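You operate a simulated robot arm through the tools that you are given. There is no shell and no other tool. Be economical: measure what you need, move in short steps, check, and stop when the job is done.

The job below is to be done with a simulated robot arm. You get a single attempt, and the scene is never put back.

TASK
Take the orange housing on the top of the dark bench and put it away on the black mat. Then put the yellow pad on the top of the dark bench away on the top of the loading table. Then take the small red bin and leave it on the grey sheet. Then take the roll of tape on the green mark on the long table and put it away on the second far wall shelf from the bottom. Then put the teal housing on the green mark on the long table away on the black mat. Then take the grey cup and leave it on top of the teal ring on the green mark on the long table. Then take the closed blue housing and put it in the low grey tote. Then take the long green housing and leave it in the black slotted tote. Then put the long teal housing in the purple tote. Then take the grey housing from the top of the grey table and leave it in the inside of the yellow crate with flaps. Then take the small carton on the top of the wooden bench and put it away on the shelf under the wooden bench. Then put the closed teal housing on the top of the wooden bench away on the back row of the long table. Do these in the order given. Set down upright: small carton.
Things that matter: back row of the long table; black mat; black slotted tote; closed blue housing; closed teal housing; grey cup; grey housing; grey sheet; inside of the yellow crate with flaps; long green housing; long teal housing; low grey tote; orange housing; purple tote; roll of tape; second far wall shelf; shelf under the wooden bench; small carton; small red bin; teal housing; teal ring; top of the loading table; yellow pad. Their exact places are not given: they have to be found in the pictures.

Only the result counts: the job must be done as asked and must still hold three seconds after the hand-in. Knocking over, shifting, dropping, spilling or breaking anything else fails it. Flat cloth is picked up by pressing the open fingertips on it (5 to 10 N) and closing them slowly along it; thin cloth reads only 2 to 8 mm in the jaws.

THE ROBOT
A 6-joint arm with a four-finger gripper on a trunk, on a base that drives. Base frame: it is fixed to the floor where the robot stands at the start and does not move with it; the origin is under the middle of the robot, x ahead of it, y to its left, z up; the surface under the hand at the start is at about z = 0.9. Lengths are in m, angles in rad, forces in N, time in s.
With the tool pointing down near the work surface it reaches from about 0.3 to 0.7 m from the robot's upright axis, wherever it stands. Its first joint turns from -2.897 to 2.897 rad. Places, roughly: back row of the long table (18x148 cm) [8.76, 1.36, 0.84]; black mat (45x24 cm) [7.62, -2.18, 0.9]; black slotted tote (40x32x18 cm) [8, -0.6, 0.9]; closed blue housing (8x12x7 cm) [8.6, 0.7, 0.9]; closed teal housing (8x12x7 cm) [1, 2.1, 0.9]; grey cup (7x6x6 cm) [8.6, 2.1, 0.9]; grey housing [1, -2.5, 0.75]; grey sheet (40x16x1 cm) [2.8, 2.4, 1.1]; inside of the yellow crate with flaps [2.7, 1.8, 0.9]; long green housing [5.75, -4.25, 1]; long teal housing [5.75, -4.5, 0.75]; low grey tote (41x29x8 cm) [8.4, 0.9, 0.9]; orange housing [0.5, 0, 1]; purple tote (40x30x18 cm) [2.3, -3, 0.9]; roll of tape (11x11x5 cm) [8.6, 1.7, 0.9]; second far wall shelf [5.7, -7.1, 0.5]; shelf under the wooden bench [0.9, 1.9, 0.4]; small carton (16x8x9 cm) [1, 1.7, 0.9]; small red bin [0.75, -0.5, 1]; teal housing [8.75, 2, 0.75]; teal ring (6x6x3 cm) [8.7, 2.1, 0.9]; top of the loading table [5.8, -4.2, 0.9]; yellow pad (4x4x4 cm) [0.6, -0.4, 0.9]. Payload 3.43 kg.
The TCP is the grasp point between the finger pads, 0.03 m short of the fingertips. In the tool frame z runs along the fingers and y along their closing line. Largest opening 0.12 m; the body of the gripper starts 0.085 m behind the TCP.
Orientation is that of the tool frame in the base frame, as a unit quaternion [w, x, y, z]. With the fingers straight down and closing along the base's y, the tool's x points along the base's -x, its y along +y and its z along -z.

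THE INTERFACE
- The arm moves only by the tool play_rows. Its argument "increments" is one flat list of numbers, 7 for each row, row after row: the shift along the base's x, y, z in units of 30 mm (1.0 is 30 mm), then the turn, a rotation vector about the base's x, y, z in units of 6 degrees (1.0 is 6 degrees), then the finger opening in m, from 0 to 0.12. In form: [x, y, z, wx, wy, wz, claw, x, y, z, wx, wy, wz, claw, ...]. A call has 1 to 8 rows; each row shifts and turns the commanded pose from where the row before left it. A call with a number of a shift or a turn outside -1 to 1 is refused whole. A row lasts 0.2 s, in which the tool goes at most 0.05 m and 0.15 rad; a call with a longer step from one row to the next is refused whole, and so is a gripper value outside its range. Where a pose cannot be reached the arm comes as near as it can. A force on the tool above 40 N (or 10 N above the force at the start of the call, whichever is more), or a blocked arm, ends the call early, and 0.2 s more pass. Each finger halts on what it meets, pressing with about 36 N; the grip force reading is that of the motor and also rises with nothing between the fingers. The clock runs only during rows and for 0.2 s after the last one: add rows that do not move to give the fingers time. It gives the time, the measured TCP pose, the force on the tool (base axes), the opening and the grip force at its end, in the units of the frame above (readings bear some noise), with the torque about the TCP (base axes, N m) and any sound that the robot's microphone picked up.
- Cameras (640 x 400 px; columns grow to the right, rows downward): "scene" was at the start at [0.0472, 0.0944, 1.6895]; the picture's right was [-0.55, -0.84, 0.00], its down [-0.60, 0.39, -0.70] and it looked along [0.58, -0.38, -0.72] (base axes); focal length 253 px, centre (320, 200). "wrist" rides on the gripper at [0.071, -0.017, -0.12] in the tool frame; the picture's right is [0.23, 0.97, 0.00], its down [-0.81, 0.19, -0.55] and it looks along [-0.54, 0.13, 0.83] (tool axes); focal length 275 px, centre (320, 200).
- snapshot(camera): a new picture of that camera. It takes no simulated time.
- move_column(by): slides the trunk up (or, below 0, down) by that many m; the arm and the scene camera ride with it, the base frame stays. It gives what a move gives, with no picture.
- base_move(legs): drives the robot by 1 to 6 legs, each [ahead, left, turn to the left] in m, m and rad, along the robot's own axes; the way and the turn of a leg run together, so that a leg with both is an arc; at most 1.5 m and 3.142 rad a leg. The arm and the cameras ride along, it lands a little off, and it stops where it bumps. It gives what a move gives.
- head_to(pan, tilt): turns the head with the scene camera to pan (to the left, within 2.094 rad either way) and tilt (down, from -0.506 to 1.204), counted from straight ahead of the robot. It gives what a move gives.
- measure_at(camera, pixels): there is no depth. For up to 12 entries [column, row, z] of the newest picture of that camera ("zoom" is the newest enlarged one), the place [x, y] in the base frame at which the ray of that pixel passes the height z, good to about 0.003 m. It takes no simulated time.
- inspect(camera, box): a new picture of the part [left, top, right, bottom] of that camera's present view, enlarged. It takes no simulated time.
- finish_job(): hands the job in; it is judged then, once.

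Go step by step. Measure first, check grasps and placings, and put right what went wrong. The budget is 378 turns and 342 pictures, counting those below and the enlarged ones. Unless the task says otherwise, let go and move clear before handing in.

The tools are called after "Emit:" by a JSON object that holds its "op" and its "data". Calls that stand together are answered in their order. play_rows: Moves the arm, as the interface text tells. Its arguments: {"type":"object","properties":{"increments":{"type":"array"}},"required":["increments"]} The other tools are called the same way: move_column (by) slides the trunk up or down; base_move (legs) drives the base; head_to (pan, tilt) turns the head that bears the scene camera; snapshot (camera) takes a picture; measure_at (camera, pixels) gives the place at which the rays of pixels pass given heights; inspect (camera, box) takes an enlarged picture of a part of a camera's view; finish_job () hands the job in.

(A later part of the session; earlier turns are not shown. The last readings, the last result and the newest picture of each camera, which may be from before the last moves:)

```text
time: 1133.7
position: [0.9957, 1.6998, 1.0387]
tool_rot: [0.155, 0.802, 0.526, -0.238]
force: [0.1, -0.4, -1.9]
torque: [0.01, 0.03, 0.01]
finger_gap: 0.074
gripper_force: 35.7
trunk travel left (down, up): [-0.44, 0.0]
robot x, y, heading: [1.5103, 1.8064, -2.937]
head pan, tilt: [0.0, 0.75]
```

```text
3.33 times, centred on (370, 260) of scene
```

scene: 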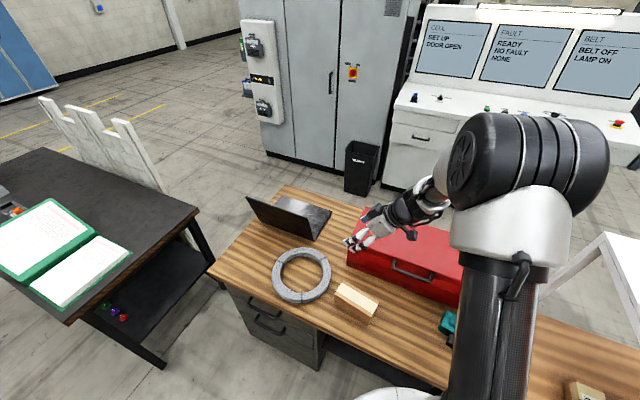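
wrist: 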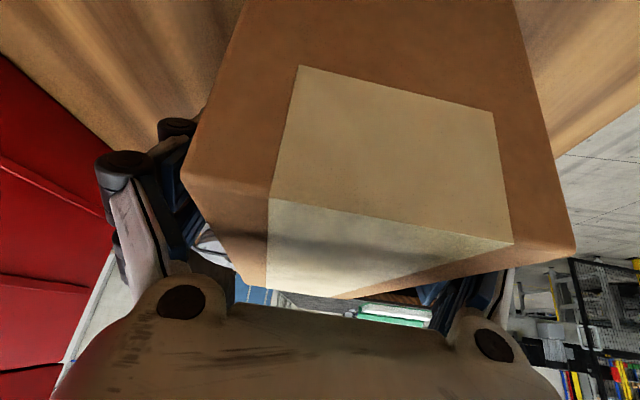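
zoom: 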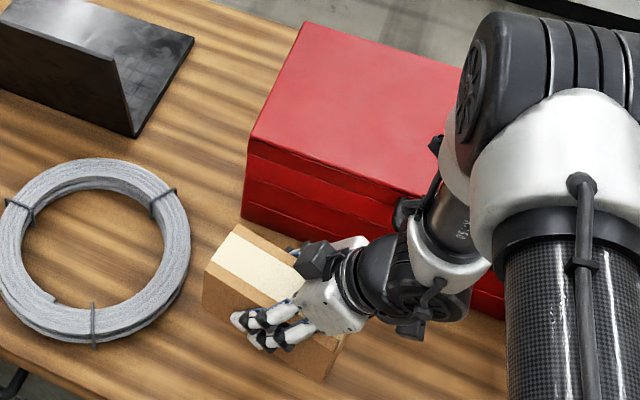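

Emit:
{"op": "snapshot", "data": {"camera": "wrist"}}

Emit:
{"op": "snapshot", "data": {"camera": "scene"}}

```text
69 pictures are left
```

wrist: 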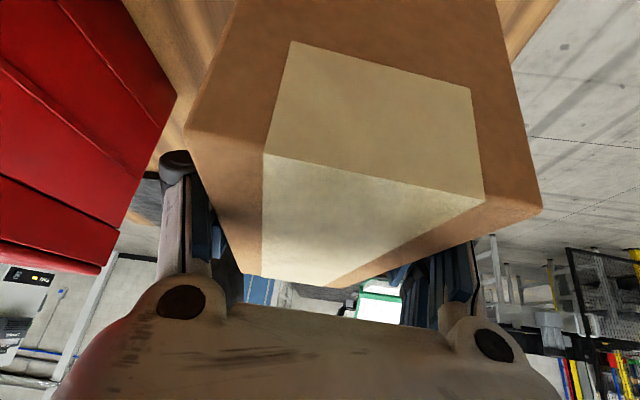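

```text
68 pictures are left
```

scene: 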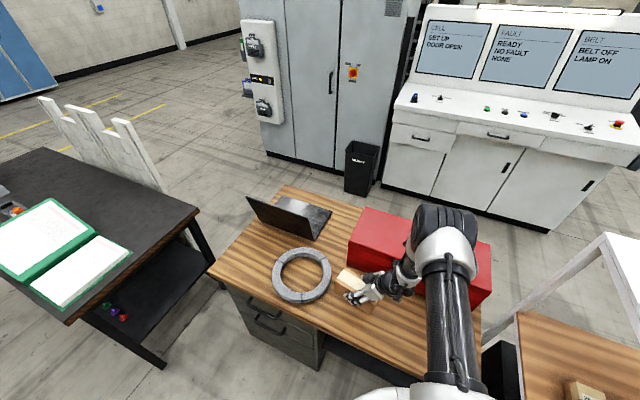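

The carton is held, slightly settled. I lift it, back off, and turn it lengthwise toward the bench.

Emit:
{"op": "play_rows", "data": {"increments": [0, 0, 1, 0, 0, 0, 0.045, 0, 0, 1, 0, 0, 0, 0.045, 0, 0, 1, 0, 0, 0, 0.045, 0, 0, 1, 0, 0, 0, 0.045, 0, 0, 1, 0, 0, 0, 0.045, 0, 0, 1, 0, 0, 0, 0.045, 0, 0, 1, 0, 0, 0, 0.045]}}

Emit:
{"op": "base_move", "data": {"legs": [[-0.35, 0.1, 0]]}}

Emit:
{"op": "play_rows", "data": {"increments": [0, 0, 0, 0, 0, -1, 0.045, 0, 0, 0, 0, 0, -1, 0.045, 0, 0, 0, 0, 0, -1, 0.045, 0, 0, 0, 0, 0, -1, 0.045, 0, 0, 0, 0, 0, -1, 0.045, 0, 0, 0, 0, 0, -1, 0.045, 0, 0, 0, 0, 0, -1, 0.045, 0, 0, 0, 0, 0, -1, 0.045]}}

Emit:
{"op": "play_rows", "data": {"increments": [0, 0, 0, 0, 0, -1, 0.045, 0, 0, 0, 0, 0, -1, 0.045, 0, 0, 0, 0, 0, -1, 0.045, 0, 0, 0, 0, 0, -1, 0.045, 0, 0, 0, 0, 0, -1, 0.045, 0, 0, 0, 0, 0, -0.1, 0.045]}}

Emit:
{"op": "move_column", "data": {"by": -0.44}}

Emit:
{"op": "head_to", "data": {"pan": -0.3, "tilt": 0.75}}

Emit:
{"op": "snapshot", "data": {"camera": "scene"}}

```text
time: 1135.3
position: [0.9945, 1.6995, 1.246]
tool_rot: [0.155, 0.802, 0.525, -0.238]
force: [0.2, 0.6, -2.1]
torque: [0.01, 0.04, 0.0]
finger_gap: 0.0736
gripper_force: 36.2
trunk travel left (down, up): [-0.44, 0.0]
robot x, y, heading: [1.5102, 1.8072, -2.934]
head pan, tilt: [0.0, 0.75]
```

```text
time: 1137.6
position: [1.3556, 1.6701, 1.2465]
tool_rot: [0.156, 0.801, 0.527, -0.238]
force: [-0.6, 0.5, -2.7]
torque: [0.02, -0.01, 0.0]
finger_gap: 0.0738
gripper_force: 36.0
trunk travel left (down, up): [-0.44, 0.0]
robot x, y, heading: [1.88, 1.7762, -2.932]
head pan, tilt: [0.0, 0.75]
```

```text
time: 1139.4
position: [1.3524, 1.6683, 1.2473]
tool_rot: [0.049, 0.947, 0.153, -0.277]
force: [-0.5, 0.2, -2.5]
torque: [-0.01, 0.02, 0.02]
finger_gap: 0.0736
gripper_force: 35.9
out of reach, approached as far as the arm can: row 8
trunk travel left (down, up): [-0.44, 0.0]
robot x, y, heading: [1.8799, 1.7803, -2.936]
head pan, tilt: [0.0, 0.75]
```

```text
time: 1140.8
position: [1.3509, 1.758, 1.2459]
tool_rot: [0.028, 0.957, 0.066, -0.281]
force: [-0.9, 0.1, -2.9]
torque: [0.0, 0.0, -0.04]
finger_gap: 0.0739
gripper_force: 36.3
out of reach, approached as far as the arm can: row 1, 2, 3, 4, 5
trunk travel left (down, up): [-0.44, 0.0]
robot x, y, heading: [1.8763, 1.7773, -2.931]
head pan, tilt: [0.0, 0.75]
```

```text
refused: -0.44 is not a number from -0.4 to 0.4
```

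```text
time: 1141.6
position: [1.3508, 1.7614, 1.2441]
tool_rot: [0.028, 0.957, 0.066, -0.28]
force: [-0.6, -0.3, -2.0]
torque: [-0.01, -0.02, -0.02]
finger_gap: 0.0737
gripper_force: 36.3
trunk travel left (down, up): [-0.44, 0.0]
robot x, y, heading: [1.8768, 1.7817, -2.933]
head pan, tilt: [-0.3, 0.75]
```

```text
67 pictures are left
```

scene: 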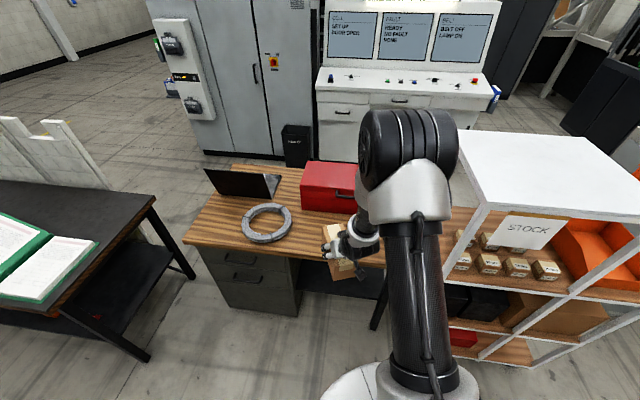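

The wrist was near its inner limit. I lower the trunk and finish the turn while lowering in front of the bench.

Emit:
{"op": "move_column", "data": {"by": -0.4}}

Emit:
{"op": "play_rows", "data": {"increments": [0, 0, -0.9, 0, 0, -0.7, 0.045, 0, 0, -0.9, 0, 0, -0.7, 0.045, 0, 0, -0.9, 0, 0, -0.7, 0.045, 0, 0, -0.9, 0, 0, -0.7, 0.045, 0, 0, -0.9, 0, 0, -0.7, 0.045, 0, 0, -0.9, 0, 0, -0.2, 0.045, 0, 0, -0.9, 0, 0, 0, 0.045, 0, 0, -0.9, 0, 0, 0, 0.045]}}

Emit:
{"op": "head_to", "data": {"pan": 0.1, "tilt": 0.7}}

Emit:
{"op": "snapshot", "data": {"camera": "scene"}}

Emit:
{"op": "snapshot", "data": {"camera": "wrist"}}

```text
time: 1145.4
position: [1.3504, 1.7594, 0.8441]
tool_rot: [0.028, 0.957, 0.065, -0.281]
force: [-0.1, 0.5, -2.1]
torque: [0.0, 0.02, 0.0]
finger_gap: 0.0735
gripper_force: 35.4
trunk travel left (down, up): [-0.04, 0.4]
robot x, y, heading: [1.8757, 1.7793, -2.931]
head pan, tilt: [-0.3, 0.75]
```

```text
time: 1147.2
position: [1.3496, 1.9304, 0.6629]
tool_rot: [0.002, 0.954, -0.107, -0.28]
force: [-0.5, -0.3, -2.6]
torque: [0.01, -0.01, 0.02]
finger_gap: 0.0736
gripper_force: 35.9
out of reach, approached as far as the arm can: row 1, 2, 3, 4, 5, 6, 7, 8
trunk travel left (down, up): [-0.04, 0.4]
robot x, y, heading: [1.8768, 1.7781, -2.934]
head pan, tilt: [-0.3, 0.75]
```

```text
time: 1148.1
position: [1.3487, 1.9313, 0.663]
tool_rot: [0.002, 0.954, -0.107, -0.279]
force: [0.8, 0.2, -3.2]
torque: [0.02, 0.0, -0.01]
finger_gap: 0.0739
gripper_force: 36.0
trunk travel left (down, up): [-0.04, 0.4]
robot x, y, heading: [1.8793, 1.7733, -2.937]
head pan, tilt: [0.099, 0.7]
```

```text
66 pictures are left
```

scene: 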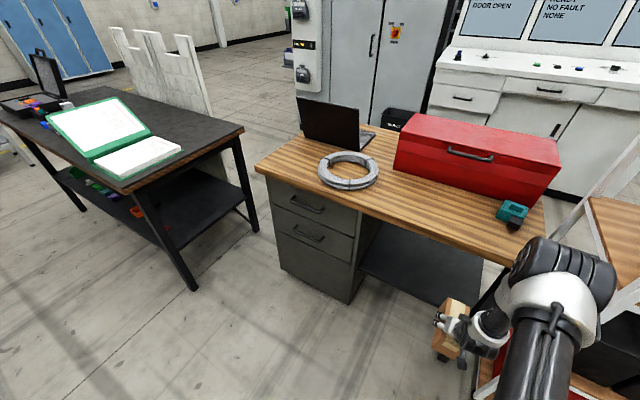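

```text
65 pictures are left
```

wrist: 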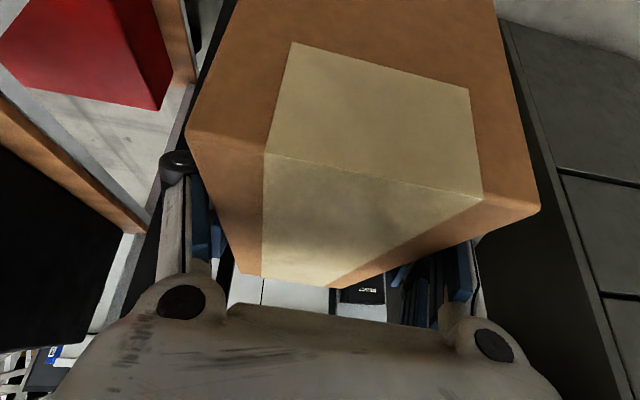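

The tool now points at the bench, though the position drifted right. I measure the shelf under the bench (plate at (420,265)).

Emit:
{"op": "measure_at", "data": {"camera": "scene", "pixels": [[362, 272, 0.4], [452, 305, 0.4], [392, 225, 0.4], [483, 250, 0.4], [348, 303, 0], [362, 272, 0.35], [452, 305, 0.35], [500, 262, 0.84], [380, 220, 0.84]]}}

Emit:
{"op": "inspect", "data": {"camera": "scene", "box": [320, 200, 560, 390]}}

```text
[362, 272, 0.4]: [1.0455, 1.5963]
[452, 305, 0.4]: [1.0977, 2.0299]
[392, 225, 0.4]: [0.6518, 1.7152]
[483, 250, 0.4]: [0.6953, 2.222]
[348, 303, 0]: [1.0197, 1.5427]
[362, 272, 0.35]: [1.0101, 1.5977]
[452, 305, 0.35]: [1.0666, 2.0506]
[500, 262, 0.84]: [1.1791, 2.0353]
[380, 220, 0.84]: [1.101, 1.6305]
```

```text
2.11 times, centred on (440, 295) of scene
```

zoom: 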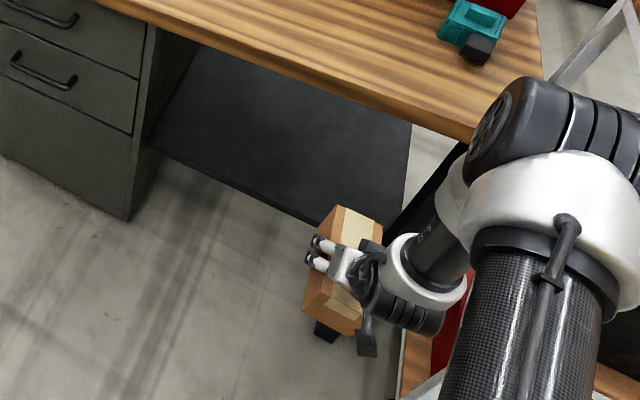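

The shelf spans y 1.6–2.08 with its front at x≈1.07. I try to extend the arm forward and lower to carton-insertion height.

Emit:
{"op": "play_rows", "data": {"increments": [-0.6, -0.4, -0.8, 0, 0, 0, 0.045, -0.6, -0.4, -0.8, 0, 0, 0, 0.045, -0.6, -0.4, -0.8, 0, 0, 0, 0.045, -0.6, -0.4, -0.8, 0, 0, 0, 0.045, -0.6, -0.4, -0.8, 0, 0, 0, 0.045, -0.6, -0.4, -0.8, 0, 0, 0, 0.045, -0.6, 0, -0.4, 0, 0, 0, 0.045]}}

```text
time: 1149.7
position: [1.2363, 1.9031, 0.5074]
tool_rot: [-0.005, 0.955, -0.105, -0.279]
force: [-1.0, 0.4, -1.9]
torque: [-0.04, -0.01, 0.03]
finger_gap: 0.0739
gripper_force: 36.2
out of reach, approached as far as the arm can: row 1, 2, 3, 4
trunk travel left (down, up): [-0.04, 0.4]
robot x, y, heading: [1.8792, 1.7802, -2.936]
head pan, tilt: [0.099, 0.7]
```

Reach works again. I stretch a little further (so the forearm passes under the bench edge), then drive the carton in over the shelf.

Emit:
{"op": "play_rows", "data": {"increments": [-0.7, 0.13, 0, 0, 0, 0, 0.045, -0.7, 0.13, 0, 0, 0, 0, 0.045, -0.7, 0.13, -0.1, 0, 0, 0, 0.045]}}

Emit:
{"op": "base_move", "data": {"legs": [[0.1, 0.01, 0]]}}

Emit:
{"op": "snapshot", "data": {"camera": "scene"}}

Emit:
{"op": "snapshot", "data": {"camera": "wrist"}}

```text
time: 1150.5
position: [1.2068, 1.9001, 0.5074]
tool_rot: [0.007, 0.953, -0.101, -0.284]
force: [0.6, 0.4, -2.7]
torque: [-0.02, 0.01, -0.05]
finger_gap: 0.0735
gripper_force: 36.4
out of reach, approached as far as the arm can: row 2, 3
trunk travel left (down, up): [-0.04, 0.4]
robot x, y, heading: [1.8771, 1.7806, -2.933]
head pan, tilt: [0.099, 0.7]
```

```text
time: 1151.7
position: [1.1096, 1.8691, 0.5068]
tool_rot: [0.006, 0.954, -0.101, -0.283]
force: [-0.4, -0.9, -2.7]
torque: [0.02, 0.0, 0.0]
finger_gap: 0.0736
gripper_force: 36.1
trunk travel left (down, up): [-0.04, 0.4]
robot x, y, heading: [1.7837, 1.7505, -2.932]
head pan, tilt: [0.099, 0.7]
```

```text
63 pictures are left
```

scene: 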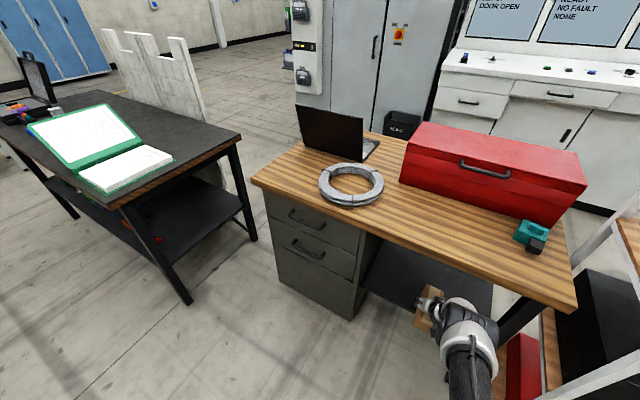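

```text
62 pictures are left
```

wrist: 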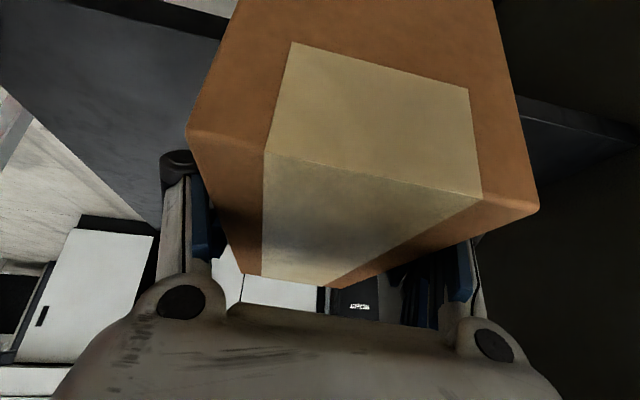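

Emit:
{"op": "base_move", "data": {"legs": [[0.12, 0.02, 0]]}}

Emit:
{"op": "inspect", "data": {"camera": "scene", "box": [340, 220, 560, 400]}}

```text
time: 1152.9
position: [0.9978, 1.8249, 0.5087]
tool_rot: [0.006, 0.954, -0.1, -0.283]
force: [1.0, 0.4, -2.8]
torque: [-0.01, 0.01, -0.02]
finger_gap: 0.0736
gripper_force: 36.0
trunk travel left (down, up): [-0.04, 0.4]
robot x, y, heading: [1.6666, 1.7066, -2.933]
head pan, tilt: [0.099, 0.7]
```

```text
2.22 times, centred on (450, 310) of scene
```

zoom: 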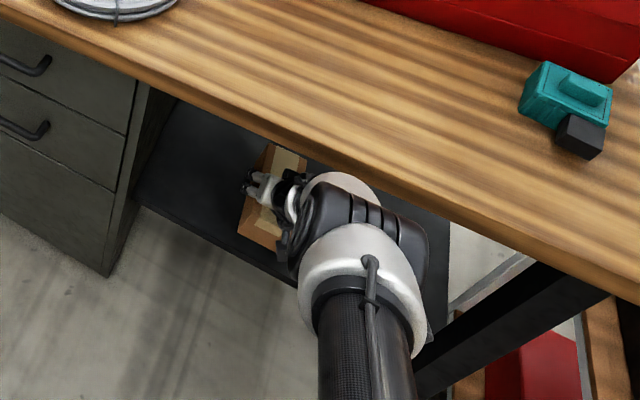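

The carton is over the shelf with its rear about flush; I go 3.5 cm further and lower it.

Emit:
{"op": "base_move", "data": {"legs": [[0.035, 0, 0]]}}

Emit:
{"op": "play_rows", "data": {"increments": [0, 0, -0.3, 0, 0, 0, 0.045, 0, 0, -0.3, 0, 0, 0, 0.045, 0, 0, -0.3, 0, 0, 0, 0.045, 0, 0, -0.2, 0, 0, 0, 0.045, 0, 0, 0, 0, 0, 0, 0.045]}}

```text
time: 1153.9
position: [0.9884, 1.8158, 0.4868]
tool_rot: [0.008, 0.959, -0.105, -0.264]
force: [-0.2, 0.3, -2.5]
torque: [-0.06, 0.06, -0.01]
finger_gap: 0.0734
gripper_force: 36.2
trunk travel left (down, up): [-0.04, 0.4]
robot x, y, heading: [1.6384, 1.6941, -2.929]
head pan, tilt: [0.099, 0.7]
stopped in leg 1: the robot was blocked; the commanded pose is now the measured one
```

```text
time: 1155.1
position: [0.9878, 1.8144, 0.4644]
tool_rot: [0.008, 0.958, -0.105, -0.266]
force: [0.1, 0.0, -1.4]
torque: [-0.02, -0.01, 0.01]
finger_gap: 0.0738
gripper_force: 35.7
out of reach, approached as far as the arm can: row 2, 3
trunk travel left (down, up): [-0.04, 0.4]
robot x, y, heading: [1.636, 1.7013, -2.935]
head pan, tilt: [0.099, 0.7]
```

The forearm touched the bench edge, so this is as deep as this pose goes. I lower to contact.

Emit:
{"op": "play_rows", "data": {"increments": [0, 0, -0.15, 0, 0, 0, 0.045, 0, 0, -0.15, 0, 0, 0, 0.045, 0, 0, -0.15, 0, 0, 0, 0.045, 0, 0, -0.15, 0, 0, 0, 0.045, 0, 0, 0, 0, 0, 0, 0.045]}}

Emit:
{"op": "snapshot", "data": {"camera": "wrist"}}

```text
time: 1156.3
position: [0.9957, 1.8115, 0.4581]
tool_rot: [0.008, 0.959, -0.105, -0.265]
force: [0.1, -0.2, -2.5]
torque: [0.01, -0.01, 0.0]
finger_gap: 0.0735
gripper_force: 36.3
out of reach, approached as far as the arm can: row 1, 2, 3, 4
trunk travel left (down, up): [-0.04, 0.4]
robot x, y, heading: [1.634, 1.6983, -2.934]
head pan, tilt: [0.099, 0.7]
```

```text
60 pictures are left
```

wrist: 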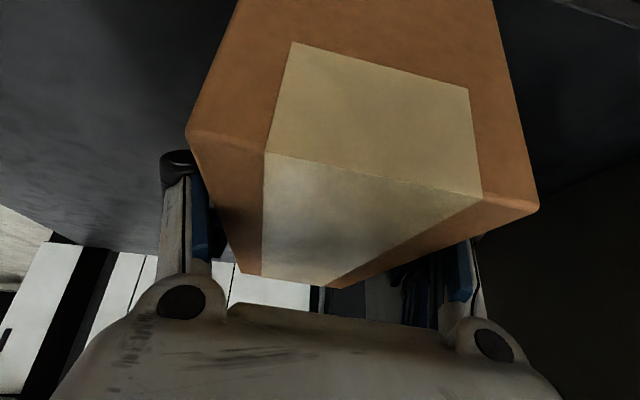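

The arm is at its reach limit, so I lower the last bit with the trunk.

Emit:
{"op": "move_column", "data": {"by": -0.012}}

Emit:
{"op": "move_column", "data": {"by": -0.01}}

```text
time: 1156.9
position: [0.9938, 1.8117, 0.45]
tool_rot: [0.007, 0.958, -0.104, -0.269]
force: [2.7, -1.7, 21.6]
torque: [0.83, 0.54, -0.04]
finger_gap: 0.0738
gripper_force: 35.5
trunk travel left (down, up): [-0.028, 0.412]
robot x, y, heading: [1.6381, 1.6944, -2.928]
head pan, tilt: [0.099, 0.7]
```

```text
time: 1157.2
position: [0.9909, 1.8118, 0.4487]
tool_rot: [0.008, 0.957, -0.104, -0.27]
force: [2.3, -0.3, 13.5]
torque: [0.26, -1.41, -0.18]
finger_gap: 0.074
gripper_force: 36.0
trunk travel left (down, up): [-0.026, 0.414]
robot x, y, heading: [1.6377, 1.695, -2.934]
head pan, tilt: [0.099, 0.7]
stopped: the force on the tool passed its limit at 48 N (the readings are from after the stop); the commanded pose is now the measured one
```

On the shelf. I open and draw straight back with the base.

Emit:
{"op": "play_rows", "data": {"increments": [0, 0, 0, 0, 0, 0, 0.08, 0, 0, 0, 0, 0, 0, 0.09, 0, 0, 0, 0, 0, 0, 0.1, 0, 0, 0, 0, 0, 0, 0.1]}}

Emit:
{"op": "snapshot", "data": {"camera": "wrist"}}

```text
time: 1158.2
position: [0.9914, 1.8116, 0.4477]
tool_rot: [0.008, 0.958, -0.105, -0.269]
force: [-0.4, 0.2, -0.2]
torque: [0.0, 0.01, 0.0]
finger_gap: 0.1
gripper_force: 0.0
trunk travel left (down, up): [-0.026, 0.414]
robot x, y, heading: [1.6353, 1.6927, -2.932]
head pan, tilt: [0.099, 0.7]
```

```text
59 pictures are left
```

wrist: 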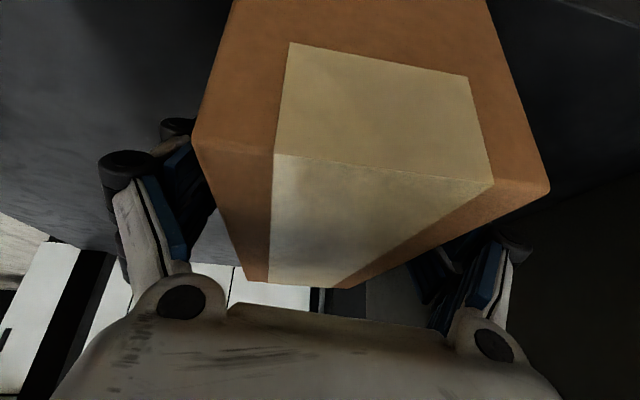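

Emit:
{"op": "base_move", "data": {"legs": [[-0.115, 0.034, 0]]}}

Emit:
{"op": "snapshot", "data": {"camera": "wrist"}}

Emit:
{"op": "inspect", "data": {"camera": "scene", "box": [340, 220, 560, 400]}}

```text
time: 1159.5
position: [1.109, 1.8029, 0.4481]
tool_rot: [0.007, 0.958, -0.104, -0.269]
force: [0.2, 0.5, -0.4]
torque: [-0.04, 0.02, 0.02]
finger_gap: 0.1003
gripper_force: 0.2
trunk travel left (down, up): [-0.026, 0.414]
robot x, y, heading: [1.7519, 1.6879, -2.932]
head pan, tilt: [0.099, 0.7]
```

```text
58 pictures are left
```

wrist: 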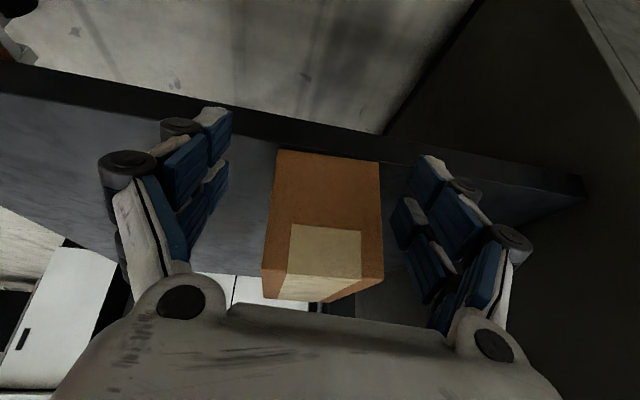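

```text
2.22 times, centred on (450, 310) of scene
```

zoom: 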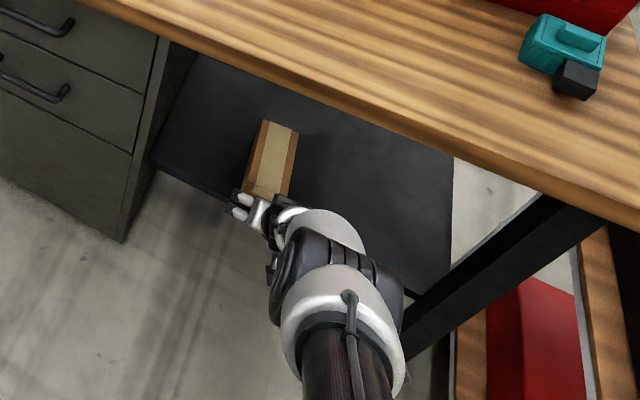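

The carton stands upright on the shelf, its rear just at the front edge. I close the fingers and nudge it ~3 cm further in.

Emit:
{"op": "play_rows", "data": {"increments": [0, 0, 0, 0, 0, 0, 0.08, 0, 0, 0, 0, 0, 0, 0.06, 0, 0, 0, 0, 0, 0, 0.04, 0, 0, 0, 0, 0, 0, 0.02, 0, 0, 0, 0, 0, 0, 0.0, 0, 0, 0, 0, 0, 0, 0.0, 0, 0, 0, 0, 0, 0, 0.0]}}

Emit:
{"op": "base_move", "data": {"legs": [[0.05, -0.014, 0]]}}

Emit:
{"op": "inspect", "data": {"camera": "scene", "box": [340, 220, 560, 400]}}

```text
time: 1161.1
position: [1.1098, 1.801, 0.448]
tool_rot: [0.007, 0.958, -0.105, -0.268]
force: [-0.5, -0.3, -0.6]
torque: [0.01, -0.02, 0.05]
finger_gap: 0.0
gripper_force: 7.3
trunk travel left (down, up): [-0.026, 0.414]
robot x, y, heading: [1.7527, 1.6843, -2.93]
head pan, tilt: [0.099, 0.7]
```

```text
time: 1162.0
position: [1.0582, 1.8033, 0.4479]
tool_rot: [0.008, 0.958, -0.104, -0.268]
force: [0.3, -0.6, -0.2]
torque: [0.03, 0.0, -0.03]
finger_gap: 0.0002
gripper_force: 33.5
trunk travel left (down, up): [-0.026, 0.414]
robot x, y, heading: [1.7032, 1.6876, -2.931]
head pan, tilt: [0.099, 0.7]
```

```text
2.22 times, centred on (450, 310) of scene
```

zoom: 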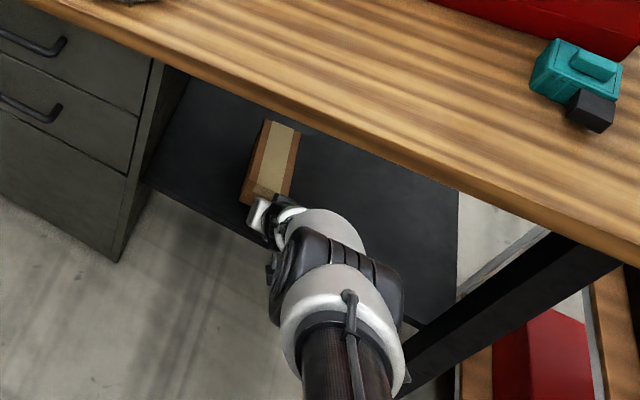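

Emit:
{"op": "base_move", "data": {"legs": [[0.035, -0.01, 0]]}}

Emit:
{"op": "snapshot", "data": {"camera": "wrist"}}

```text
time: 1162.8
position: [1.0228, 1.8059, 0.4486]
tool_rot: [0.008, 0.958, -0.102, -0.269]
force: [-0.9, 0.2, 0.3]
torque: [-0.02, 0.02, 0.03]
finger_gap: 0.0
gripper_force: 33.6
trunk travel left (down, up): [-0.026, 0.414]
robot x, y, heading: [1.6648, 1.692, -2.929]
head pan, tilt: [0.099, 0.7]
```

```text
55 pictures are left
```

wrist: 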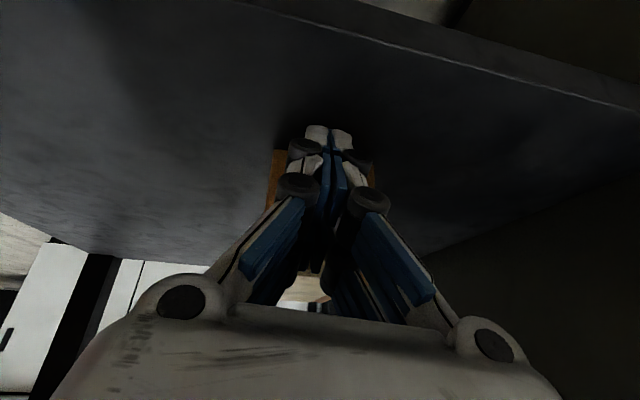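

The carton is now several centimetres inside the edge. I back out and check it.

Emit:
{"op": "base_move", "data": {"legs": [[-0.4, 0.05, 0]]}}

Emit:
{"op": "move_column", "data": {"by": 0.4}}

Emit:
{"op": "play_rows", "data": {"increments": [0.5, 0, 0.5, -0.1, -0.95, 0, 0.05, 0.5, 0, 0.5, -0.1, -0.95, 0, 0.05, 0.5, 0, 0.5, -0.1, -0.95, 0, 0.05, 0.5, 0, 0.5, -0.1, -0.95, 0, 0.05, 0.5, 0, 0.5, -0.1, -0.95, 0, 0.05]}}

Emit:
{"op": "head_to", "data": {"pan": 0.2, "tilt": 0.7}}

Emit:
{"op": "snapshot", "data": {"camera": "scene"}}

```text
time: 1165.4
position: [1.4284, 1.8467, 0.4488]
tool_rot: [0.007, 0.958, -0.107, -0.268]
force: [0.8, -0.7, -1.0]
torque: [0.01, 0.01, -0.03]
finger_gap: 0.0
gripper_force: 33.3
trunk travel left (down, up): [-0.026, 0.414]
robot x, y, heading: [2.0726, 1.7287, -2.934]
head pan, tilt: [0.099, 0.7]
```

```text
time: 1169.2
position: [1.4286, 1.8463, 0.8483]
tool_rot: [0.007, 0.957, -0.107, -0.268]
force: [0.5, 0.3, 0.7]
torque: [-0.03, 0.0, 0.01]
finger_gap: 0.0001
gripper_force: 32.9
trunk travel left (down, up): [-0.426, 0.014]
robot x, y, heading: [2.0737, 1.725, -2.935]
head pan, tilt: [0.099, 0.7]
```

```text
time: 1170.4
position: [1.5053, 1.845, 0.9249]
tool_rot: [0.005, 0.993, -0.113, -0.021]
force: [0.6, -0.7, -0.5]
torque: [0.03, 0.01, 0.03]
finger_gap: 0.0501
gripper_force: 0.0
trunk travel left (down, up): [-0.426, 0.014]
robot x, y, heading: [2.0749, 1.7271, -2.94]
head pan, tilt: [0.099, 0.7]
```

```text
time: 1171.1
position: [1.505, 1.8454, 0.9231]
tool_rot: [0.005, 0.993, -0.112, -0.022]
force: [0.0, 0.5, 0.2]
torque: [-0.02, -0.03, 0.0]
finger_gap: 0.0502
gripper_force: 0.1
trunk travel left (down, up): [-0.426, 0.014]
robot x, y, heading: [2.0719, 1.7251, -2.937]
head pan, tilt: [0.201, 0.7]
```

```text
54 pictures are left
```

scene: 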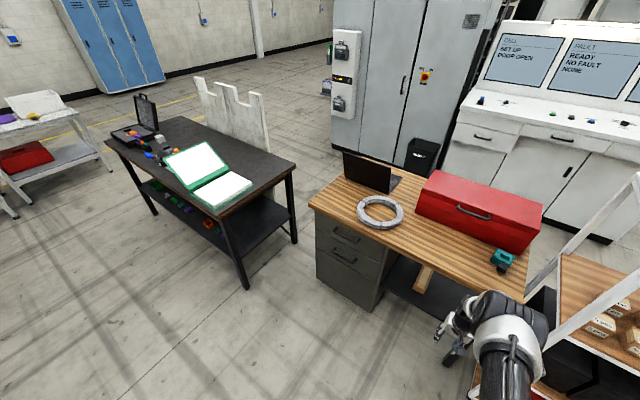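

The carton is on the shelf. Last is the closed teal housing at (503,258); I look at it closely.

Emit:
{"op": "inspect", "data": {"camera": "scene", "box": [390, 220, 550, 330]}}

Emit:
{"op": "measure_at", "data": {"camera": "scene", "pixels": [[503, 258, 0.92], [492, 262, 0.885], [504, 273, 0.885], [527, 302, 0.885], [440, 265, 0.885]]}}

```text
3.64 times, centred on (470, 275) of scene
```

zoom: 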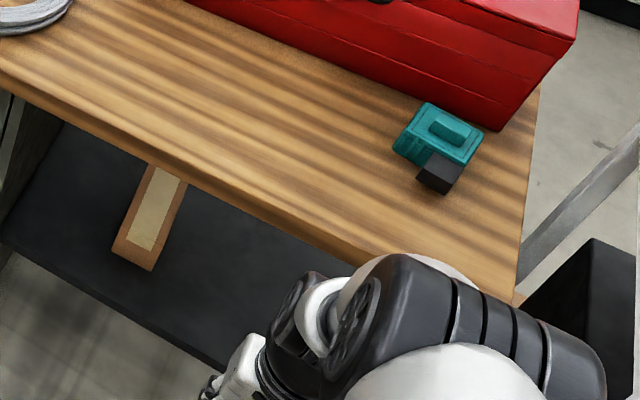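

```text
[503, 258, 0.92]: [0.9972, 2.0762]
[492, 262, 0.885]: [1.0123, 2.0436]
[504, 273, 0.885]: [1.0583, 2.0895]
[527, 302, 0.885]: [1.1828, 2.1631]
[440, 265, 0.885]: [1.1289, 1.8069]
```

Emit:
{"op": "measure_at", "data": {"camera": "zoom", "pixels": [[405, 137, 0.935], [425, 103, 0.935], [483, 133, 0.935], [465, 166, 0.935], [450, 113, 0.885], [495, 130, 0.885], [537, 100, 0.885], [440, 192, 0.885]]}}

Emit:
{"op": "base_move", "data": {"legs": [[0.45, -0.04, 0]]}}

```text
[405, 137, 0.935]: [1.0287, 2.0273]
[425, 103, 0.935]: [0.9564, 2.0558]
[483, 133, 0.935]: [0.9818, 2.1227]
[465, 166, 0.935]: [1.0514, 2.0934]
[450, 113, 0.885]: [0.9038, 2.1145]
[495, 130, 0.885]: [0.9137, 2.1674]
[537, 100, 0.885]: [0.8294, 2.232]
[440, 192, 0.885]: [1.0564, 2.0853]
```

```text
time: 1173.2
position: [1.1832, 1.8075, 0.9206]
tool_rot: [0.007, 0.993, -0.116, -0.007]
force: [2.9, -0.4, -3.0]
torque: [0.07, -0.25, 0.11]
finger_gap: 0.0506
gripper_force: 0.2
trunk travel left (down, up): [-0.426, 0.014]
robot x, y, heading: [1.7408, 1.6866, -2.946]
head pan, tilt: [0.201, 0.7]
stopped in leg 1: the force on the tool passed its limit at 77 N (the readings are from after the stop); the commanded pose is now the measured one
```

I forgot to raise the tool and it touched the bench edge. I back off, raise it, and check the bench.

Emit:
{"op": "base_move", "data": {"legs": [[-0.1, 0, 0]]}}

Emit:
{"op": "play_rows", "data": {"increments": [0, 0, 1, 0, 0, 0, 0.1, 0, 0, 1, 0, 0, 0, 0.1, 0, 0, 1, 0, 0, 0, 0.1, 0, 0, 1, 0, 0, 0, 0.1, 0, 0, 1, 0, 0, 0, 0.1, 0, 0, 1, 0, 0, 0, 0.1, 0, 0, 1, 0, 0, 0, 0.11, 0, 0, 1, 0, 0, 0, 0.115]}}

Emit:
{"op": "snapshot", "data": {"camera": "scene"}}

```text
time: 1174.4
position: [1.2795, 1.8287, 0.9215]
tool_rot: [0.007, 0.993, -0.116, -0.008]
force: [0.2, -0.1, -0.4]
torque: [0.01, 0.01, 0.0]
finger_gap: 0.0502
gripper_force: 0.0
trunk travel left (down, up): [-0.426, 0.014]
robot x, y, heading: [1.8365, 1.707, -2.946]
head pan, tilt: [0.201, 0.7]
```

```text
time: 1176.2
position: [1.2795, 1.8281, 1.161]
tool_rot: [0.007, 0.993, -0.116, -0.007]
force: [0.8, -0.6, -0.1]
torque: [0.06, 0.01, 0.03]
finger_gap: 0.1152
gripper_force: 0.0
trunk travel left (down, up): [-0.426, 0.014]
robot x, y, heading: [1.8347, 1.7072, -2.948]
head pan, tilt: [0.201, 0.7]
```

```text
52 pictures are left
```

scene: 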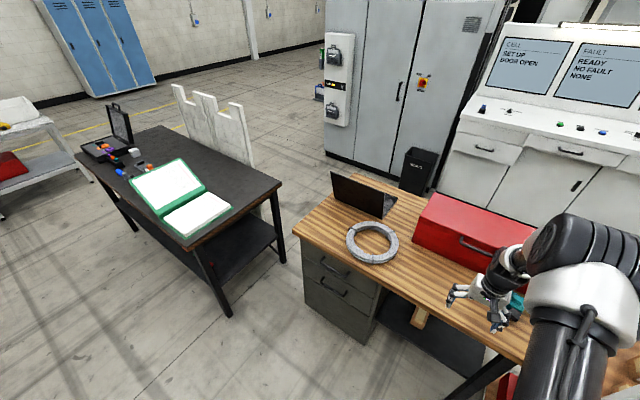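

The bench is undisturbed. I raise more and drive closer for the teal housing (≈(1.005,2.075)).

Emit:
{"op": "play_rows", "data": {"increments": [0.5, 0, 1, 0, 0, -0.32, 0.115, 0.5, 0, 1, 0, 0, -0.32, 0.115, 0.5, 0, 1, 0, 0, -0.32, 0.115, 0.5, 0, 1, 0, 0, 0, 0.115]}}

Emit:
{"op": "base_move", "data": {"legs": [[0.3, -0.2, 0]]}}

Emit:
{"op": "snapshot", "data": {"camera": "wrist"}}

Emit:
{"op": "snapshot", "data": {"camera": "scene"}}

```text
time: 1177.2
position: [1.3429, 1.8266, 1.281]
tool_rot: [0.006, 0.986, -0.166, -0.008]
force: [0.4, -1.0, 0.4]
torque: [-0.03, 0.0, 0.01]
finger_gap: 0.1152
gripper_force: 0.1
trunk travel left (down, up): [-0.426, 0.014]
robot x, y, heading: [1.8392, 1.7049, -2.945]
head pan, tilt: [0.201, 0.7]
```

```text
time: 1179.5
position: [1.0104, 1.974, 1.2802]
tool_rot: [0.006, 0.985, -0.17, -0.008]
force: [0.5, 0.1, 0.4]
torque: [-0.01, 0.0, 0.01]
finger_gap: 0.115
gripper_force: 0.0
trunk travel left (down, up): [-0.426, 0.014]
robot x, y, heading: [1.5079, 1.8496, -2.952]
head pan, tilt: [0.201, 0.7]
```

```text
51 pictures are left
```

wrist: 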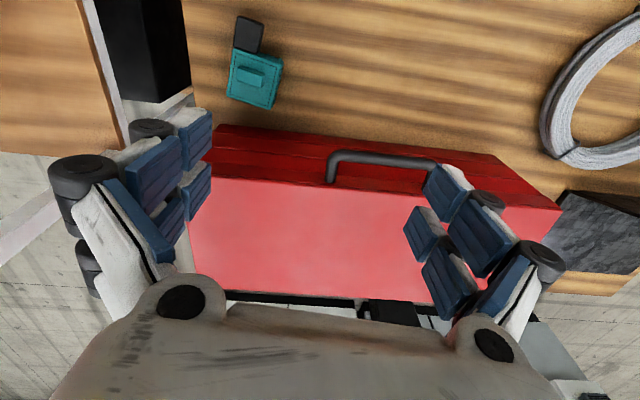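

```text
50 pictures are left
```

scene: 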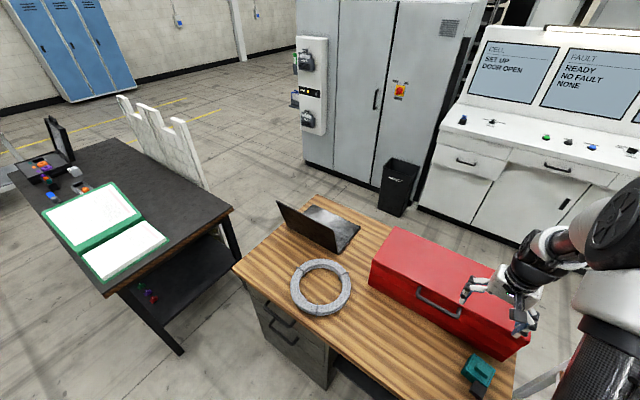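

Emit:
{"op": "inspect", "data": {"camera": "wrist", "box": [200, 0, 310, 125]}}

Emit:
{"op": "measure_at", "data": {"camera": "zoom", "pixels": [[320, 200, 0.94]]}}

Emit:
{"op": "inspect", "data": {"camera": "scene", "box": [440, 330, 520, 400]}}

```text
3.20 times, centred on (255, 62) of wrist
```

zoom: 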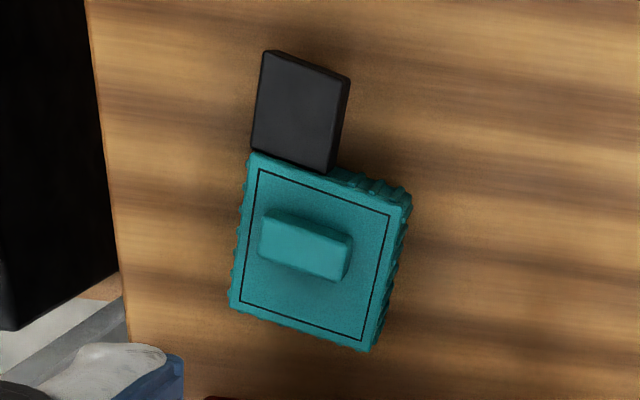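

```text
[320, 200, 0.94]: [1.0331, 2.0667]
```

```text
5.71 times, centred on (480, 365) of scene
```

zoom: 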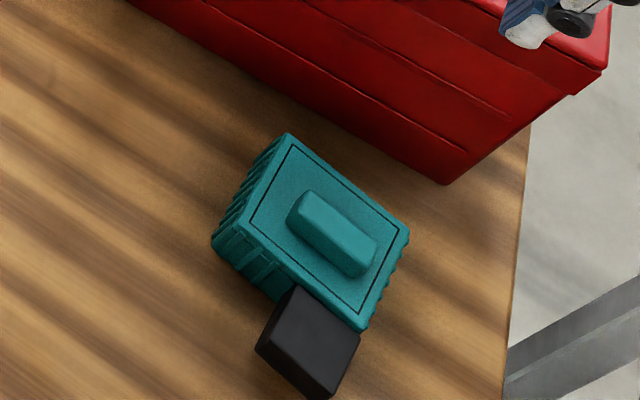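

Emit:
{"op": "measure_at", "data": {"camera": "zoom", "pixels": [[288, 133, 0.93], [410, 230, 0.93], [362, 328, 0.93], [240, 222, 0.93], [288, 133, 0.96], [410, 230, 0.96], [362, 328, 0.96], [240, 222, 0.96]]}}

Emit:
{"op": "measure_at", "data": {"camera": "wrist", "pixels": [[270, 108.9, 0.93], [226.9, 95.8, 0.93], [233.1, 47, 0.93], [282.5, 60.4, 0.93], [270, 108.9, 0.96], [226.9, 95.8, 0.96], [233.1, 47, 0.96], [282.5, 60.4, 0.96]]}}

```text
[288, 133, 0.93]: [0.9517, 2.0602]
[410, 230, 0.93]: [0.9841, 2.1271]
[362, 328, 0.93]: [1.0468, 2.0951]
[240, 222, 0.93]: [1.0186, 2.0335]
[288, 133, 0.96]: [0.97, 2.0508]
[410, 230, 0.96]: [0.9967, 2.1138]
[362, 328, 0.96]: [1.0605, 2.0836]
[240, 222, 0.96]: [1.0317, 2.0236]
```

```text
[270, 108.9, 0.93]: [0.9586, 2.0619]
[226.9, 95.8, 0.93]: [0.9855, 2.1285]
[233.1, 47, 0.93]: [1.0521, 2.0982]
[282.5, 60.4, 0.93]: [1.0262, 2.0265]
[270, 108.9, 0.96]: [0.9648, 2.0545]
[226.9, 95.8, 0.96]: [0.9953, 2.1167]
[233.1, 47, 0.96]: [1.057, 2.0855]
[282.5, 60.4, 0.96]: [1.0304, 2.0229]
```

Teal: lid z≈0.945 (bench ≈0.895), centre (1.008,2.074). I align, tilt 15° forward and come down to it.

Emit:
{"op": "play_rows", "data": {"increments": [0, 0.66, -0.5, 0.33, 0.77, -0.2, 0.11, 0, 0.66, -0.8, 0.33, 0.77, -0.2, 0.11, 0, 0.66, -0.8, 0.33, 0.77, -0.15, 0.11, 0, 0.66, -1, 0, 0, 0, 0.11, 0, 0.66, -1, 0, 0, 0, 0.11, 0, 0, -1, 0, 0, 0, 0.11, 0, 0, -1, 0, 0, 0, 0.11, 0, 0, -1, 0, 0, 0, 0.11]}}

Emit:
{"op": "play_rows", "data": {"increments": [0, 0, -1, 0, 0, 0, 0.11, 0, 0, -0.8, 0, 0, 0, 0.11]}}

Emit:
{"op": "snapshot", "data": {"camera": "wrist"}}

```text
time: 1181.3
position: [1.0089, 2.0701, 1.0748]
tool_rot: [-0.029, 0.982, -0.134, -0.133]
force: [-0.5, 0.5, 0.1]
torque: [-0.1, -0.02, -0.31]
finger_gap: 0.1101
gripper_force: 0.1
out of reach, approached as far as the arm can: row 7
trunk travel left (down, up): [-0.426, 0.014]
robot x, y, heading: [1.5085, 1.847, -2.955]
head pan, tilt: [0.201, 0.7]
```

```text
time: 1181.9
position: [1.0089, 2.0728, 1.0251]
tool_rot: [-0.025, 0.971, -0.196, -0.137]
force: [0.1, 0.0, 0.0]
torque: [0.01, 0.01, 0.03]
finger_gap: 0.1102
gripper_force: 0.0
trunk travel left (down, up): [-0.426, 0.014]
robot x, y, heading: [1.5069, 1.8493, -2.952]
head pan, tilt: [0.201, 0.7]
```

```text
47 pictures are left
```

wrist: 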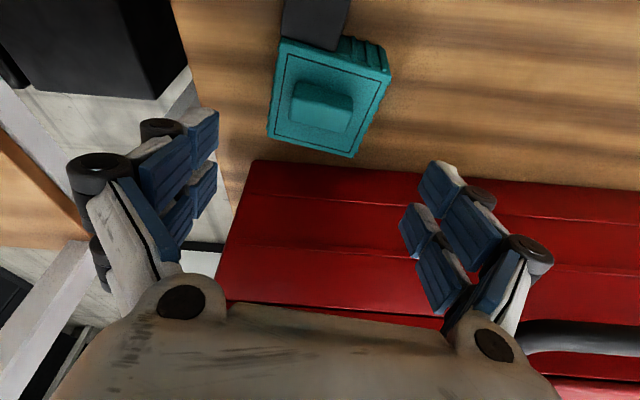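

Aligned within a few millimetres. I lower and close.

Emit:
{"op": "play_rows", "data": {"increments": [0, 0, -0.8, 0, 0, 0, 0.11, 0, 0, -0.8, 0, 0, 0, 0.11, 0, 0, -0.8, 0, 0, 0, 0.11, 0, 0, -0.6, 0, 0, 0, 0.11, 0, 0, 0, 0, 0, 0, 0.11]}}

Emit:
{"op": "snapshot", "data": {"camera": "wrist"}}

```text
time: 1183.1
position: [1.0085, 2.0701, 0.9328]
tool_rot: [-0.024, 0.971, -0.196, -0.136]
force: [-0.3, -0.3, 0.5]
torque: [0.0, -0.03, 0.02]
finger_gap: 0.11
gripper_force: 0.1
trunk travel left (down, up): [-0.426, 0.014]
robot x, y, heading: [1.5056, 1.8489, -2.957]
head pan, tilt: [0.201, 0.7]
```

```text
46 pictures are left
```

wrist: 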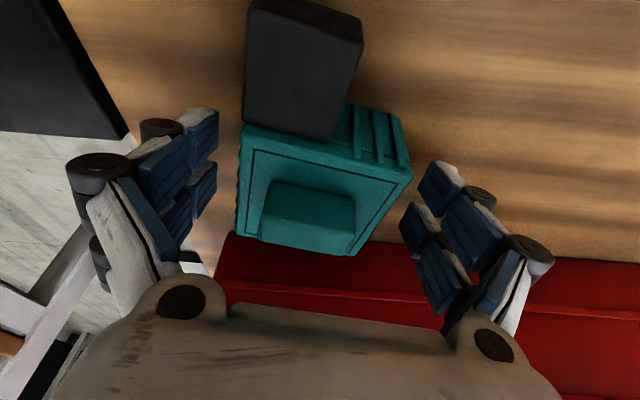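

Emit:
{"op": "play_rows", "data": {"increments": [0, 0, 0, 0, 0, 0, 0.095, 0, 0, 0, 0, 0, 0, 0.08, 0, 0, 0, 0, 0, 0, 0.07, 0, 0, 0, 0, 0, 0, 0.06, 0, 0, 0, 0, 0, 0, 0.05, 0, 0, 0, 0, 0, 0, 0.05]}}

Emit:
{"op": "play_rows", "data": {"increments": [0, 0, 0.4, 0, 0, 0, 0.05, 0, 0, 0.8, 0, 0, 0, 0.05, 0, 0, 1, 0, 0, 0, 0.05, 0, 0, 1, 0, 0, 0, 0.05, 0.3, -0.3, 1, 0, 0, 0, 0.05, 0.3, -0.3, 1, 0, 0, 0, 0.05, 0.3, -0.3, 1, 0, 0, 0, 0.05, 0.3, -0.3, 1, 0, 0, 0, 0.05]}}

Emit:
{"op": "snapshot", "data": {"camera": "wrist"}}

```text
time: 1184.5
position: [1.0087, 2.0717, 0.9329]
tool_rot: [-0.024, 0.971, -0.196, -0.135]
force: [0.0, 2.2, 3.9]
torque: [-0.1, -0.19, 0.03]
finger_gap: 0.0715
gripper_force: 35.1
trunk travel left (down, up): [-0.426, 0.014]
robot x, y, heading: [1.5037, 1.8477, -2.95]
head pan, tilt: [0.201, 0.7]
```

```text
time: 1186.3
position: [1.0488, 2.0362, 1.1503]
tool_rot: [-0.021, 0.971, -0.195, -0.136]
force: [0.0, 0.3, -1.3]
torque: [0.02, 0.06, 0.03]
finger_gap: 0.0718
gripper_force: 36.1
trunk travel left (down, up): [-0.426, 0.014]
robot x, y, heading: [1.5053, 1.8487, -2.952]
head pan, tilt: [0.201, 0.7]
```

```text
45 pictures are left
```

wrist: 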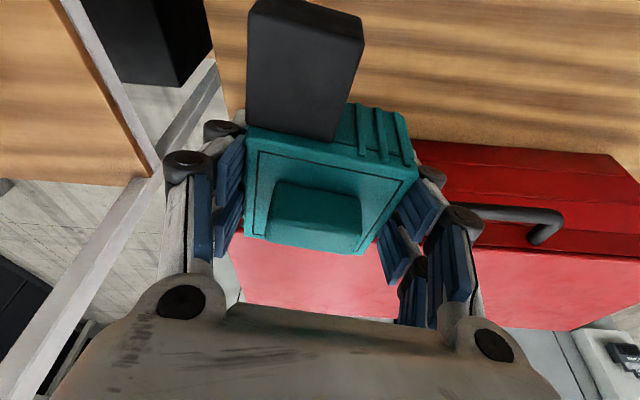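

Held (gap 0.072). I raise it higher, back off, and turn to drive to the long table.

Emit:
{"op": "play_rows", "data": {"increments": [0.5, -0.2, 1, 0, 0, 0, 0.05, 0.5, -0.2, 1, 0, 0, 0, 0.05, 0.5, -0.2, 1, 0, 0, 0, 0.05, 0, 0, 1, 0, 0, 0, 0.05, 0, 0, 1, 0, 0, 0, 0.05, 0, 0, 1, 0, 0, 0, 0.05]}}

Emit:
{"op": "base_move", "data": {"legs": [[-0.3, 0.15, 0], [0, 0, 2.72]]}}

Emit:
{"op": "move_column", "data": {"by": -0.15}}

```text
time: 1187.7
position: [1.0831, 2.009, 1.2625]
tool_rot: [-0.01, 0.97, -0.194, -0.145]
force: [-0.3, -0.3, -2.7]
torque: [0.02, 0.04, -0.03]
finger_gap: 0.0713
gripper_force: 36.2
out of reach, approached as far as the arm can: row 4, 5, 6
trunk travel left (down, up): [-0.426, 0.014]
robot x, y, heading: [1.5044, 1.8447, -2.954]
head pan, tilt: [0.201, 0.7]
```

```text
time: 1196.4
position: [2.1629, 1.4537, 1.2604]
tool_rot: [0.14, 0.373, 0.916, -0.037]
force: [1.4, 0.0, -1.9]
torque: [0.0, -0.04, 0.02]
finger_gap: 0.0716
gripper_force: 35.6
trunk travel left (down, up): [-0.426, 0.014]
robot x, y, heading: [1.829, 1.764, -0.195]
head pan, tilt: [0.201, 0.7]
```

```text
time: 1198.2
position: [2.1617, 1.4539, 1.1117]
tool_rot: [0.141, 0.373, 0.916, -0.037]
force: [0.0, 0.1, -1.4]
torque: [0.04, 0.02, -0.01]
finger_gap: 0.0715
gripper_force: 36.0
trunk travel left (down, up): [-0.276, 0.164]
robot x, y, heading: [1.8314, 1.7601, -0.195]
head pan, tilt: [0.201, 0.7]
```

Emit:
{"op": "base_move", "data": {"legs": [[0.127, -1.055, 0], [0.18, -1.085, 0], [-0.03, -0.975, 0], [-0.84, -0.37, 0], [-0.82, -0.37, 0]]}}

```text
time: 1222.2
position: [0.0479, -2.0334, 1.1109]
tool_rot: [0.141, 0.367, 0.919, -0.036]
force: [-0.6, 0.4, -2.1]
torque: [-0.03, -0.01, 0.0]
finger_gap: 0.0719
gripper_force: 36.3
trunk travel left (down, up): [-0.276, 0.164]
robot x, y, heading: [-0.2885, -1.7314, -0.174]
head pan, tilt: [0.201, 0.7]
```

Emit:
{"op": "base_move", "data": {"legs": [[0.26, -1.44, 0], [0.55, -0.36, -0.06], [1.235, 0.02, 0], [1.235, 0.02, 0], [1.235, 0.02, 0]]}}

```text
time: 1250.6
position: [4.239, -4.6219, 1.1118]
tool_rot: [0.14, 0.37, 0.917, -0.036]
force: [0.4, 0.3, -1.8]
torque: [0.0, 0.03, 0.01]
finger_gap: 0.0715
gripper_force: 36.3
trunk travel left (down, up): [-0.276, 0.164]
robot x, y, heading: [3.9074, -4.3201, -0.193]
head pan, tilt: [0.201, 0.7]
```

Emit:
{"op": "base_move", "data": {"legs": [[0.5, -1.0, 0], [1.157, 0.074, 0], [0.816, 0.516, 0], [0.1, 1.293, 0], [-0.1, 1.3, 0]]}}

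```text
time: 1279.0
position: [7.1651, -2.9727, 1.111]
tool_rot: [0.139, 0.402, 0.904, -0.041]
force: [0.3, 0.3, -2.1]
torque: [0.01, 0.0, -0.05]
finger_gap: 0.0715
gripper_force: 36.3
trunk travel left (down, up): [-0.276, 0.164]
robot x, y, heading: [6.8535, -2.6454, -0.259]
head pan, tilt: [0.201, 0.7]
```

Emit:
{"op": "base_move", "data": {"legs": [[-0.22, 1.23, 0], [-0.05, 1.33, 0], [0.0, 1.35, 0], [0.02, 0.68, 0.02]]}}

Emit:
{"op": "head_to", "data": {"pan": 0.2, "tilt": 0.75}}

Emit:
{"op": "snapshot", "data": {"camera": "scene"}}

```text
time: 1301.2
position: [7.9927, 1.5476, 1.1106]
tool_rot: [0.139, 0.38, 0.914, -0.038]
force: [0.2, 0.2, -1.9]
torque: [-0.05, 0.02, 0.01]
finger_gap: 0.0716
gripper_force: 36.1
trunk travel left (down, up): [-0.276, 0.164]
robot x, y, heading: [7.6687, 1.8607, -0.204]
head pan, tilt: [0.201, 0.7]
```

```text
time: 1301.9
position: [7.9923, 1.5475, 1.1104]
tool_rot: [0.14, 0.38, 0.913, -0.038]
force: [0.7, 0.2, -1.6]
torque: [-0.01, 0.02, -0.01]
finger_gap: 0.0718
gripper_force: 36.0
trunk travel left (down, up): [-0.276, 0.164]
robot x, y, heading: [7.6688, 1.8603, -0.211]
head pan, tilt: [0.201, 0.75]
```

```text
44 pictures are left
```

scene: 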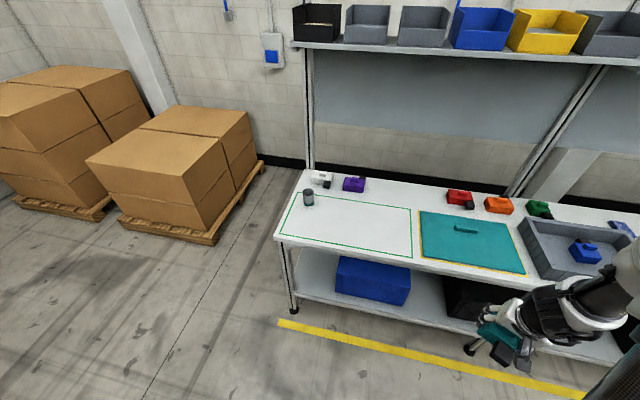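

The back row has free room around (405,190). I measure it.

Emit:
{"op": "measure_at", "data": {"camera": "scene", "pixels": [[405, 188, 0.84], [366, 190, 0.84], [447, 203, 0.84], [411, 208, 0.84], [408, 258, 0.84], [300, 172, 0.84], [420, 183, 0.84]]}}

Emit:
{"op": "inspect", "data": {"camera": "scene", "box": [280, 150, 520, 280]}}

```text
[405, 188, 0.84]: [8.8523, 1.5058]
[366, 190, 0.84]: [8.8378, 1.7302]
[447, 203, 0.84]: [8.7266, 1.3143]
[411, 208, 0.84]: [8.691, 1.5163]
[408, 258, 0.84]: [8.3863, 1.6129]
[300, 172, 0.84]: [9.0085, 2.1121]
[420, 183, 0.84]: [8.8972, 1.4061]
```

```text
2.67 times, centred on (400, 215) of scene
```

zoom: 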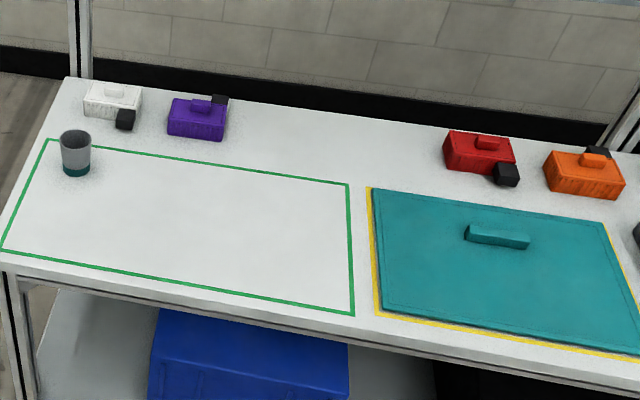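

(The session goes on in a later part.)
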